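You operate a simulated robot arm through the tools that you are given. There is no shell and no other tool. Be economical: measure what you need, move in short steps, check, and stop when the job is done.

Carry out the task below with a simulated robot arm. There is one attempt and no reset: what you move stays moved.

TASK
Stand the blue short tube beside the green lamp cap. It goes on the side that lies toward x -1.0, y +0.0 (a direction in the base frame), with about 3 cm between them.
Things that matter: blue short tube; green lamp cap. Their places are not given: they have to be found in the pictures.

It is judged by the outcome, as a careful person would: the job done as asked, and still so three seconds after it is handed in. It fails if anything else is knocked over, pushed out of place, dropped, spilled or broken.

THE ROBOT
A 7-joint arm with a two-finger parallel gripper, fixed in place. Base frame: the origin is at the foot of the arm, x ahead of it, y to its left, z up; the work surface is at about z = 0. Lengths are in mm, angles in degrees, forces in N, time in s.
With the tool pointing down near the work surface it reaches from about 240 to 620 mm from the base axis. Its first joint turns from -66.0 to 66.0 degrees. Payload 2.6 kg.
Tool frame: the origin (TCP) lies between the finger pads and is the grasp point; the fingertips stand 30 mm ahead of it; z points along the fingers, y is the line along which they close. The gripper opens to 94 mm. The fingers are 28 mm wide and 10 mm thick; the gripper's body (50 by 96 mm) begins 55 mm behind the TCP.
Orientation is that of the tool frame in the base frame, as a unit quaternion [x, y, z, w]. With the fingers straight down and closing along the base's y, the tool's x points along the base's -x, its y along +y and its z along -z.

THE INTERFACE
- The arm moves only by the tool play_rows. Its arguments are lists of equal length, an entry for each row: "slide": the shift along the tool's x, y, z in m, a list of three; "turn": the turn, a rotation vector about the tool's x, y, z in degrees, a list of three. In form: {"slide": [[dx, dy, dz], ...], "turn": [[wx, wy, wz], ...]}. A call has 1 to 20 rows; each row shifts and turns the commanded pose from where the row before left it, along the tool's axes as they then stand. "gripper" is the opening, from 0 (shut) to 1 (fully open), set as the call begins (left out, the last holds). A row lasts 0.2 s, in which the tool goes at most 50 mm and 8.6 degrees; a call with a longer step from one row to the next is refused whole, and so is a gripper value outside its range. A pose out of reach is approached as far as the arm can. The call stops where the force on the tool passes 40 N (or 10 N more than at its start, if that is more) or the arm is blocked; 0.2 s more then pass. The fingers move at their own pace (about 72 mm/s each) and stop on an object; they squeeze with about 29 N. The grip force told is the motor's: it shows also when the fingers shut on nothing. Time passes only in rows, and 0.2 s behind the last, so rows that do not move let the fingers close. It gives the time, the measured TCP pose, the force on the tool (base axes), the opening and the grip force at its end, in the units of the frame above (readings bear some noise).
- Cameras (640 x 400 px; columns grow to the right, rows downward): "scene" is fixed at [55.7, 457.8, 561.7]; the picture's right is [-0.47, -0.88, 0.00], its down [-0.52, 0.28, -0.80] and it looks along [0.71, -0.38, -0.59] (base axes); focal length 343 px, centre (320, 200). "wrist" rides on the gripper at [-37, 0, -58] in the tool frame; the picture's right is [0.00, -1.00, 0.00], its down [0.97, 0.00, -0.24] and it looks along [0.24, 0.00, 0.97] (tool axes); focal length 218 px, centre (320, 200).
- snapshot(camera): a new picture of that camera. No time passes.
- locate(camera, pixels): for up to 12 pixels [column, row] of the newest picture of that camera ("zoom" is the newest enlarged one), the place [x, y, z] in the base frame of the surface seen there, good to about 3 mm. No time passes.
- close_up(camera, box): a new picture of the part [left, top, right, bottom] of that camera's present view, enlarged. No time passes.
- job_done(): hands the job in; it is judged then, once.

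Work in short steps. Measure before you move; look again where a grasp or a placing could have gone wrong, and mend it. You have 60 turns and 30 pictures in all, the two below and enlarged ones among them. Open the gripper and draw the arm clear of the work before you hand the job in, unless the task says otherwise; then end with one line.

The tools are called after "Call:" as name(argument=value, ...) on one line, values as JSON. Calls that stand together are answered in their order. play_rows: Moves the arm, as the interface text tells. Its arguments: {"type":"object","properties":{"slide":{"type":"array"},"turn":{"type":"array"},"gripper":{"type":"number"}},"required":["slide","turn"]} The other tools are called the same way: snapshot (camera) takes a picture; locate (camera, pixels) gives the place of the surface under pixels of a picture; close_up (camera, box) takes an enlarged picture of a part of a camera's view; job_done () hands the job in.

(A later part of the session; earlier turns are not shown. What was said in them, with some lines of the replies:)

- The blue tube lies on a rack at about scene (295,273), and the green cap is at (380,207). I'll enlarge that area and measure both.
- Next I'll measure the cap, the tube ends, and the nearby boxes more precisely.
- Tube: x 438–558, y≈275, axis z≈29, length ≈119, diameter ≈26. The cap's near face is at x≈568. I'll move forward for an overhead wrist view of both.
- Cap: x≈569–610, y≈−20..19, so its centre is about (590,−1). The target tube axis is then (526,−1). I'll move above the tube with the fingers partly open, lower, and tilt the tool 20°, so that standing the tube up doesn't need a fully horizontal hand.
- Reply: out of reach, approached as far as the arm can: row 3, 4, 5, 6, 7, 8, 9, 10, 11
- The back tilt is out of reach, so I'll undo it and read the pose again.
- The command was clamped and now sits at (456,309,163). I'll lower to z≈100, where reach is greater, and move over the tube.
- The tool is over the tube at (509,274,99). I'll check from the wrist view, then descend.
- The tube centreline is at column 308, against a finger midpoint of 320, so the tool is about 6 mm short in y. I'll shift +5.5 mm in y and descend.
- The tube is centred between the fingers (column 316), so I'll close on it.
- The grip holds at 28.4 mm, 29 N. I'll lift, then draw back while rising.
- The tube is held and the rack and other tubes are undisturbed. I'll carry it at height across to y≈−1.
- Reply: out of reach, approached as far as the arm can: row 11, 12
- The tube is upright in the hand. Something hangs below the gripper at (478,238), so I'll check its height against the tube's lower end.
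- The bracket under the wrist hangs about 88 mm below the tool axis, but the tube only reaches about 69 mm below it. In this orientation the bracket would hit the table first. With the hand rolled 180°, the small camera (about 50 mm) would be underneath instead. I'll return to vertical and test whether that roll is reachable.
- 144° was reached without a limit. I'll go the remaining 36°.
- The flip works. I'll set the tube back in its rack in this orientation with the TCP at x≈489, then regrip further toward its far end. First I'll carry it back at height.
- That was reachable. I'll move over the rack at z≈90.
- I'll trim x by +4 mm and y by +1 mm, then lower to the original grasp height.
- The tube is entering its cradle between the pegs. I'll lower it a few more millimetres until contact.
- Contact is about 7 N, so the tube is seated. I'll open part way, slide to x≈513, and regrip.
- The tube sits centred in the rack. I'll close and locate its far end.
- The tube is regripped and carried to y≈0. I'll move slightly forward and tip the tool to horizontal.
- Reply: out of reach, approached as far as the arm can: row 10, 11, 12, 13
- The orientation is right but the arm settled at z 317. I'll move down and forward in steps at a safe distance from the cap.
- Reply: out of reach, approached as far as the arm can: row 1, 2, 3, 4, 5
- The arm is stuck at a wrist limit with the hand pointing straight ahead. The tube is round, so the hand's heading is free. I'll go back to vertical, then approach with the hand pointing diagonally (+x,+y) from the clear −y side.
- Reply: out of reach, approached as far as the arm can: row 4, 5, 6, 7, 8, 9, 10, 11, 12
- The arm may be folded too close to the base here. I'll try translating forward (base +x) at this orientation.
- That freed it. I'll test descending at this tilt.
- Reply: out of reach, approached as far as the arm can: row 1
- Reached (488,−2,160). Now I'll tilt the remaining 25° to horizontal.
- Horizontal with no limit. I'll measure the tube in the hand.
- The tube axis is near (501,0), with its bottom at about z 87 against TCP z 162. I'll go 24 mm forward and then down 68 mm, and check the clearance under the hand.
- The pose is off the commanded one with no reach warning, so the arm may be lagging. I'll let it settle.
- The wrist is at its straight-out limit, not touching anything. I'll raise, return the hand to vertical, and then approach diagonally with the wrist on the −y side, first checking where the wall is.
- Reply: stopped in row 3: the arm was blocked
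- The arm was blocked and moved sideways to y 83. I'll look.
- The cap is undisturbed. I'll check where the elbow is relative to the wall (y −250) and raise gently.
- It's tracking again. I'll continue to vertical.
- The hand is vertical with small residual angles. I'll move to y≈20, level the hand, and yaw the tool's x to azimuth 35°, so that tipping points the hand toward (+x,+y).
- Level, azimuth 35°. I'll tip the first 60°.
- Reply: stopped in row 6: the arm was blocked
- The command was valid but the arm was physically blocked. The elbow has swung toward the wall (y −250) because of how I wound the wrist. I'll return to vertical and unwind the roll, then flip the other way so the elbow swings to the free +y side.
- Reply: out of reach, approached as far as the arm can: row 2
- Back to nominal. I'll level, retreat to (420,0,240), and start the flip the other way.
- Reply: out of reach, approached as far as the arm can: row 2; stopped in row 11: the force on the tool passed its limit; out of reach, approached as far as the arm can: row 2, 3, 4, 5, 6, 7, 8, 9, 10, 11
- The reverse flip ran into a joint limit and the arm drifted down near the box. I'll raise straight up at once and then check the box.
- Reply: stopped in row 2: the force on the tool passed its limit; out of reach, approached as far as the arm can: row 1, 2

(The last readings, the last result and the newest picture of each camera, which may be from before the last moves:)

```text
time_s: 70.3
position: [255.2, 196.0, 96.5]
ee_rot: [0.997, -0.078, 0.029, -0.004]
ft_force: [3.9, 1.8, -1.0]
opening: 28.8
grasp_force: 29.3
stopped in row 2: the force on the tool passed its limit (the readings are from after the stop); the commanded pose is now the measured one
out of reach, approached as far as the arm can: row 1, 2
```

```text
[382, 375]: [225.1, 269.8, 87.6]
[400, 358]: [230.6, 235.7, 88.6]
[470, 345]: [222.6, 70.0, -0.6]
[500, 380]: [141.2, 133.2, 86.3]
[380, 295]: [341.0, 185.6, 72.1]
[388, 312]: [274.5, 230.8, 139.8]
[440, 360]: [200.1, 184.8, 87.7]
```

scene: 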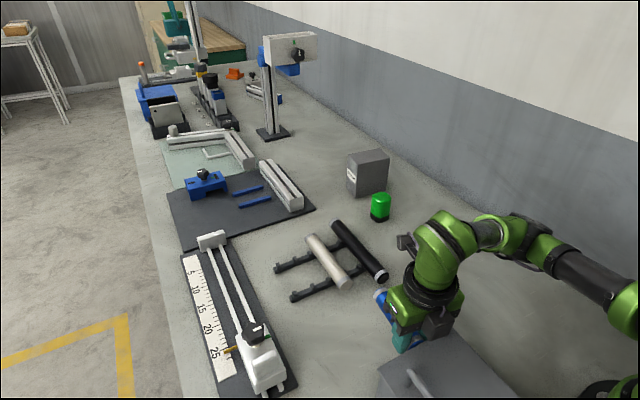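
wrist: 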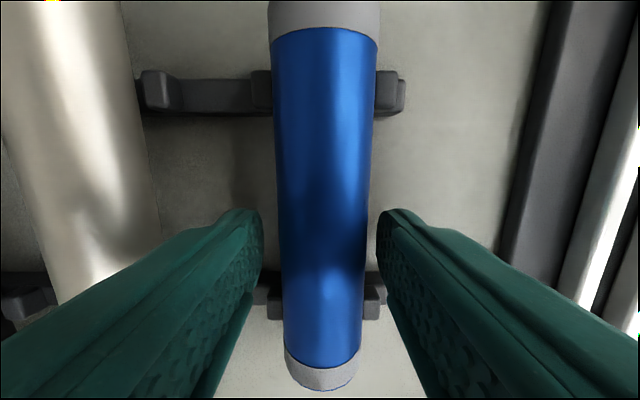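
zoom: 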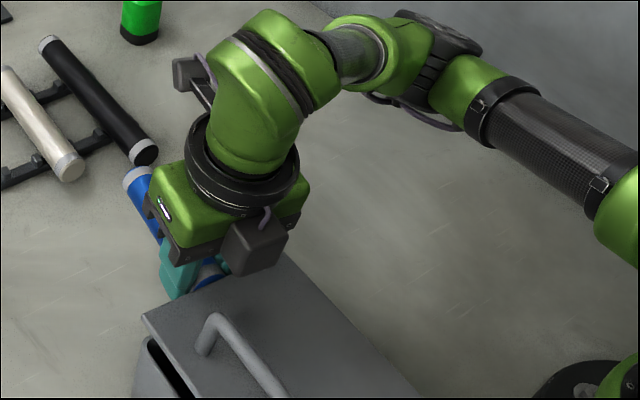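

Call:
locate(camera="zoom", pixels=[[144, 318], [290, 258], [145, 345], [140, 385], [380, 350], [210, 340], [212, 318], [208, 270], [140, 180], [150, 210], [260, 245], [170, 360]])

```text
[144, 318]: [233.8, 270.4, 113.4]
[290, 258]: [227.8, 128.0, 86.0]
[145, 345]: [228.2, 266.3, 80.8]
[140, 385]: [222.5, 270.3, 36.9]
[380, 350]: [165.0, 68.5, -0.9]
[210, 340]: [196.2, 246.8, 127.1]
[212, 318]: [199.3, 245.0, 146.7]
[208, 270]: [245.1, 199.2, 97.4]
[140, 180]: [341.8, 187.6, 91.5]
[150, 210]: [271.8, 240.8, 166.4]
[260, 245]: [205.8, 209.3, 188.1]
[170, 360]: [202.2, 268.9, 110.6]
```

The box has a hinged lid, and the tube's end is caught under its front edge, so my upward move lifted the lid (edge z 113, was 88). I'll reverse that by lowering first, before backing away in +x.

Call:
play_rows(slide=[[0, 0, 0.005], [0, 0, 0.005], [0, 0, 0.004], [0, 0, 0]], turn=[[0, 0, 0], [0, 0, 0], [0, 0, 0], [0, 0, 0]])

```text
time_s: 71.3
position: [256.5, 197.1, 85.0]
ee_rot: [0.996, -0.08, 0.031, -0.005]
ft_force: [19.0, -1.6, 8.9]
opening: 28.6
grasp_force: 29.0
```

Force is now 19 N in +x, so I'll back away in +x.

Call:
play_rows(slide=[[0.01, -0.0016, 0.0006], [0.015, -0.0024, 0.001], [0.02, -0.0032, 0.001], [0.02, -0.0032, 0.001], [0, 0, 0]], turn=[[0, 0, 0], [0, 0, 0], [0, 0, 0], [0, 0, 0], [0, 0, 0]])

Call:
close_up(camera="scene", box=[340, 200, 600, 400])

```text
time_s: 72.5
position: [259.8, 210.9, 97.4]
ee_rot: [0.997, -0.078, 0.028, -0.004]
ft_force: [0.1, -0.4, -0.1]
opening: 28.7
grasp_force: 28.7
out of reach, approached as far as the arm can: row 1, 2, 3, 4
```

```text
2.00 times, centred on (470, 300) of scene
```

zoom: 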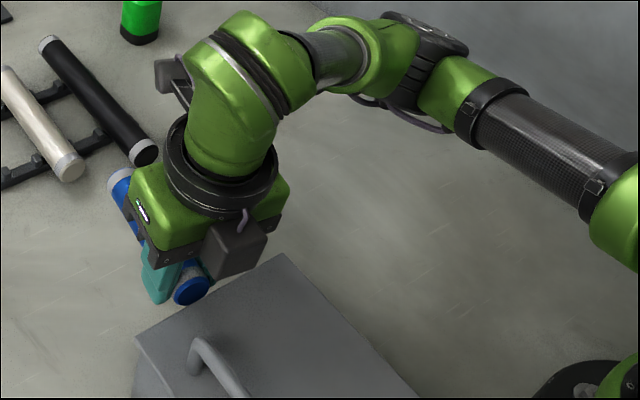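

Force is zero and the tube is clear of the lid edge. I'll measure the box and lid.

Call:
locate(camera="zoom", pixels=[[140, 340], [286, 258], [215, 300], [136, 370], [138, 392], [330, 300], [194, 292], [120, 175], [200, 350], [300, 350]])

```text
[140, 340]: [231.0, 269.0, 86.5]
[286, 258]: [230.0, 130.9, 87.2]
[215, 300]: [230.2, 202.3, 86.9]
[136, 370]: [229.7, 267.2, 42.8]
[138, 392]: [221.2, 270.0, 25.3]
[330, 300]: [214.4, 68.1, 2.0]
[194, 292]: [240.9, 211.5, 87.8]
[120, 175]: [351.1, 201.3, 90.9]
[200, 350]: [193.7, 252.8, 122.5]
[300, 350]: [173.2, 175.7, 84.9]
```

The lid is closed again at z 87 and the box's edges are unchanged (x 231, y 131–269). The tube slid in the grip: it now has about 20 mm on the box side and about 98 mm on the other. That helps, because in the nominal orientation the tube will now reach below the bracket. I'll rise while unwinding slightly.

Call:
play_rows(slide=[[0, 0, -0.01], [0.005, 0, -0.02], [0.01, 0, -0.02], [0.01, 0, -0.02], [0, 0, 0]], turn=[[0, 0, 4], [0, 0, 6], [0, 0, 8], [0, 0, 8], [0, 0, 0]])

```text
time_s: 73.7
position: [279.9, 202.0, 169.5]
ee_rot: [0.954, -0.3, 0.027, -0.011]
ft_force: [-0.2, -1.0, -1.7]
opening: 28.7
grasp_force: 29.5
```

Tracking well. I'll move away from the box toward (400,100,230).

Call:
play_rows(slide=[[0.03, 0.003, -0.015], [0.03, 0.003, -0.015], [0.03, 0.003, -0.015], [0.03, 0.003, -0.015], [0.035, 0.002, 0], [0, 0, 0]], turn=[[0, 0, 0], [0, 0, 0], [0, 0, 0], [0, 0, 0], [0, 0, 0], [0, 0, 0]])

```text
time_s: 75.1
position: [378.3, 154.1, 158.6]
ee_rot: [0.953, -0.302, 0.029, -0.011]
ft_force: [0.2, -0.3, -0.1]
opening: 28.7
grasp_force: 28.6
out of reach, approached as far as the arm can: row 2, 3, 4, 5
```

Call:
play_rows(slide=[[0, 0, 0], [0, 0, 0], [0, 0, 0], [0, 0, 0], [0, 0, 0], [0, 0, 0], [0, 0, 0], [0, 0, 0], [0, 0, 0]], turn=[[0, 0, 8.5], [0, 0, 8.5], [0, 0, 8.5], [0, 0, 8.5], [0, 0, 8.5], [0, 0, 8.5], [0, 0, 8.5], [0, 0, 8.5], [0, 0, 0]])

```text
time_s: 77.1
position: [378.9, 154.2, 155.5]
ee_rot: [-0.622, 0.783, -0.015, 0.024]
ft_force: [-0.1, 0.8, -1.2]
opening: 28.5
grasp_force: 28.6
```

Call:
play_rows(slide=[[0, 0, -0.01], [0, 0, -0.01], [0, 0, -0.01], [0, 0, -0.01], [0, 0, -0.01], [0, 0, -0.01], [0, 0, -0.01], [0, 0, -0.01], [0, 0, -0.01], [0, 0, 0]], turn=[[0, 0, 8.5], [0, 0, 8.5], [0, 0, 8.5], [0, 0, 8.5], [0, 0, 8.5], [0, 0, 8.5], [0, 0, 8.5], [0, 0, 8.5], [0, 0, 8.5], [0, 0, 0]])

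Call:
snapshot(camera="scene")

```text
time_s: 79.3
position: [374.8, 152.2, 246.0]
ee_rot: [-0.005, 1.0, 0.002, 0.029]
ft_force: [-0.3, 0.4, -1.5]
opening: 29.0
grasp_force: 29.4
```

```text
2 pictures are left
5 turns are left
```

scene: 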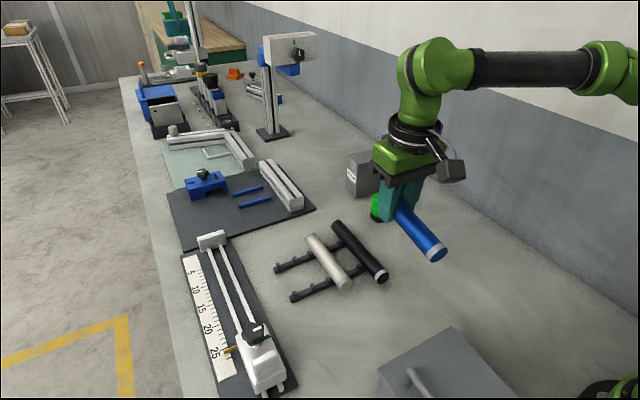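

Five turns are left. In the nominal orientation the tube's long side will hang below the bracket. I'll locate the tube in the hand, carry it over to (470,−1,250), tip it upright, and look.

Call:
locate(camera="scene", pixels=[[437, 254], [433, 244], [420, 228], [408, 214]])

Call:
play_rows(slide=[[-0.02, -0.038, 0], [-0.025, -0.038, 0], [-0.025, -0.038, 0], [-0.025, -0.039, 0], [0, 0, 0], [0, 0, 0], [0, 0, 0], [0, 0, 0], [0, 0, 0], [0, 0, 0], [0, 0, 0], [0, 0, 0], [0, 0, 0], [0, 0, 0], [0, 0, 0], [0, 0, 0], [0, 0, 0], [0, 0, 0]], turn=[[0, 0, 0], [0, 0, 0], [0, 0, 0.6], [0, 0, 0], [0, -7.2, 0], [0, -7.2, 0], [0, -7.2, 0], [0, -7.2, 0], [0, -7.2, 0], [0, -7.2, 0], [0, -7.2, 0], [0, -7.2, 0], [0, -7.2, 0], [0, -7.2, 0], [0, -7.2, 0], [0, -7.5, 0], [0, 0, 0], [0, 0, 0]])

Call:
close_up(camera="scene", box=[360, 80, 600, 240])

```text
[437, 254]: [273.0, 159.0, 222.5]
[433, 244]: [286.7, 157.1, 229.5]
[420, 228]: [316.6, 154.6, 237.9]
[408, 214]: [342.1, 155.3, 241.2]
```

```text
time_s: 81.4
position: [467.2, 13.5, 300.0]
ee_rot: [-0.032, 0.915, -0.09, 0.393]
ft_force: [0.4, -0.2, -1.6]
opening: 28.4
grasp_force: 28.6
stopped in row 10: the arm was blocked; the commanded pose is now the measured one
```

```text
2.50 times, centred on (480, 160) of scene
4 turns are left
```

zoom: 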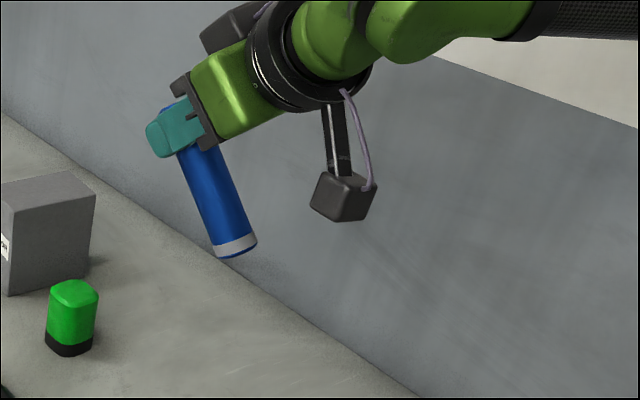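

The arm was blocked at 47° tilt, with the elbow near the wall. I'll locate the tube in the hand, level the roll, swing the hand's heading toward −y to pull the elbow off the wall, lower, and finish tipping.

Call:
locate(camera="zoom", pixels=[[190, 160], [203, 185], [214, 210], [225, 235], [235, 248], [226, 257], [218, 256], [254, 243], [175, 104]])

Call:
play_rows(slide=[[0, 0, 0], [0, 0, 0], [0, 0, 0], [0, 0, 0], [0, 0, 0], [0.022, 0, 0.02], [0.022, 0, 0.02], [0.022, 0, 0.02], [0.022, 0, 0.02], [0, 0, 0]], turn=[[0, 0, 7.5], [0, 0, 7.5], [4.9, 0, 4.5], [4.9, 0, 4.5], [4.9, 0, 4.5], [0, 0, 0], [0, 0, 0], [0, 0, 0], [0, 0, 0], [0, 0, 0]])

Call:
play_rows(slide=[[0, 0, 0], [0, 0, 0], [0, 0, 0], [0, 0, 0], [0, 0, 0], [0, 0, 0], [0, 0, 0]], turn=[[0, -6.9, 0], [0, -6.9, 0], [0, -6.9, 0], [0, -6.9, 0], [0, -6.9, 0], [0, 0, 0], [0, 0, 0]])

```text
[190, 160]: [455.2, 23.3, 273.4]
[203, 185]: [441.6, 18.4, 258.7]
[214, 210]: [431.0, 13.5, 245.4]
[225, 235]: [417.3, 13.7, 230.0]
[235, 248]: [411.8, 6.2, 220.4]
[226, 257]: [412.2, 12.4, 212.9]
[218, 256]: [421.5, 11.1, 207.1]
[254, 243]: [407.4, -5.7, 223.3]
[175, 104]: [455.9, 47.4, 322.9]
```

```text
time_s: 83.6
position: [468.1, 11.3, 175.3]
ee_rot: [0.246, 0.882, -0.107, 0.386]
ft_force: [0.1, -0.5, 0.7]
opening: 28.7
grasp_force: 28.8
```

```text
time_s: 85.2
position: [465.0, 12.8, 177.7]
ee_rot: [0.204, 0.729, -0.174, 0.63]
ft_force: [-0.1, 0.0, -0.9]
opening: 28.8
grasp_force: 28.8
3 turns are left
```

All tracked: tilt 81.6°, heading −31°, roll level. From the measurements, the tube's bottom is about 99 mm below the TCP and its axis about 16 mm ahead of it. I'll move so the tube axis is over (525,−1), and take the last picture for its lean.

Call:
play_rows(slide=[[-0.002, 0.0065, 0.014], [-0.002, 0.0065, 0.014], [-0.002, 0.006, 0.0138], [0, 0, 0], [0, 0, 0]], turn=[[0, 0, 0], [0, 0, 0], [0, 0, 0], [0, 0, 0], [0, 0, 0]])

Call:
close_up(camera="scene", box=[350, 135, 480, 225])

```text
time_s: 86.4
position: [512.4, 7.2, 178.9]
ee_rot: [0.204, 0.729, -0.174, 0.63]
ft_force: [-0.4, 0.6, -1.2]
opening: 28.6
grasp_force: 29.0
```

```text
4.44 times, centred on (415, 180) of scene
2 turns are left
```

zoom: 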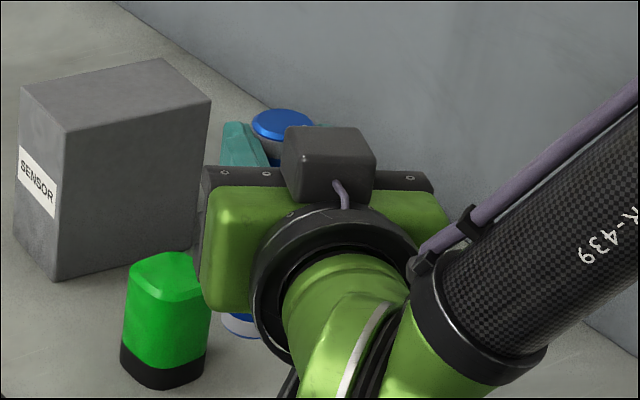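

The picture mostly hides the tube, but its top centre at (282,124) and bottom rim near (240,338) put the axis at about (523,1), vertical within about 2° and with its bottom near z 80. I'll lower 80 mm, with the last millimetres slow, until contact.

Call:
locate(camera="zoom", pixels=[[282, 124], [258, 124], [308, 120], [230, 330], [245, 336], [240, 322], [165, 340]])

Call:
play_rows(slide=[[0.015, 0, 0.0022], [0.02, 0, 0.00295], [0.02, 0, 0.00295], [0.012, 0, 0.0018], [0.004, 0, 0.0006], [0.002, 0, 0.0003], [0.002, 0, 0.0003], [0, 0, 0], [0, 0, 0]], turn=[[0, 0, 0], [0, 0, 0], [0, 0, 0], [0, 0, 0], [0, 0, 0], [0, 0, 0], [0, 0, 0], [0, 0, 0], [0, 0, 0]])

Call:
play_rows(slide=[[0.001, 0, 0.00015], [0.001, 0, 0.00015], [0.001, 0, 0.00015], [0, 0, 0]], turn=[[0, 0, 0], [0, 0, 0], [0, 0, 0], [0, 0, 0]])

```text
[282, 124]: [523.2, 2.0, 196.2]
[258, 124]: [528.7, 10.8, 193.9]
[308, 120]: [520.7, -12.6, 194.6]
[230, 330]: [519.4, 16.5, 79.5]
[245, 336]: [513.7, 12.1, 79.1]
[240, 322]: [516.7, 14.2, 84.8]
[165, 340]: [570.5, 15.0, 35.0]
```

```text
time_s: 88.4
position: [512.9, 7.0, 103.2]
ee_rot: [0.204, 0.728, -0.175, 0.631]
ft_force: [-0.7, -0.4, 6.9]
opening: 28.6
grasp_force: 29.3
```

```text
time_s: 89.4
position: [512.4, 7.0, 101.1]
ee_rot: [0.203, 0.728, -0.174, 0.631]
ft_force: [0.9, -3.2, 16.5]
opening: 29.1
grasp_force: 28.9
1 turns are left
```

Contact is 16.5 N, and the tube is vertical within about 1° with its axis near (524,2). That leaves about a 30 mm gap to the cap face at x 569. I'll ease the pressure, open a little, back out along the hand's axis, raise clear and hand in.

Call:
play_rows(slide=[[-0.0008, 0, -0.0001], [-0.0007, 0, -0.0001], [0, 0, 0]], turn=[[0, 0, 0], [0, 0, 0], [0, 0, 0]])

Call:
play_rows(slide=[[0, 0, 0], [0, 0, 0], [0, 0, 0], [0, 0, 0], [0, 0, -0.006], [0, 0, -0.01], [0, 0, -0.013], [0, 0, -0.013], [0, 0, -0.013], [0, 0, 0]], turn=[[0, 0, 0], [0, 0, 0], [0, 0, 0], [0, 0, 0], [0, 0, 0], [0, 0, 0], [0, 0, 0], [0, 0, 0], [0, 0, 0], [0, 0, 0]], gripper=0.5)

Call:
play_rows(slide=[[-0.015, 0, -0.0022], [-0.02, 0, -0.003], [-0.02, 0, -0.003], [0, 0, 0]], turn=[[0, 0, 0], [0, 0, 0], [0, 0, 0], [0, 0, 0]])

Call:
job_done()

```text
time_s: 90.2
position: [512.0, 8.8, 101.3]
ee_rot: [0.203, 0.729, -0.174, 0.63]
ft_force: [2.6, -2.9, 8.9]
opening: 28.9
grasp_force: 29.3
```

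```text
time_s: 92.4
position: [463.3, 35.9, 109.5]
ee_rot: [0.204, 0.728, -0.175, 0.631]
ft_force: [-0.5, -0.4, -0.9]
opening: 47.2
grasp_force: 0.0
```

```text
time_s: 93.4
position: [465.4, 36.2, 164.0]
ee_rot: [0.203, 0.729, -0.174, 0.631]
ft_force: [-0.2, 0.2, 0.3]
opening: 46.8
grasp_force: 0.0
```

```text
The job is handed in.
```

I set the blue short tube upright on the −x side of the green lamp cap, with an estimated gap of about 3 cm, and handed the job in with the gripper open and the arm clear; I had no pictures left to check it after release. On the way the tube caught the grey box's lid and lifted it briefly; it closed again and the box measured as unmoved.
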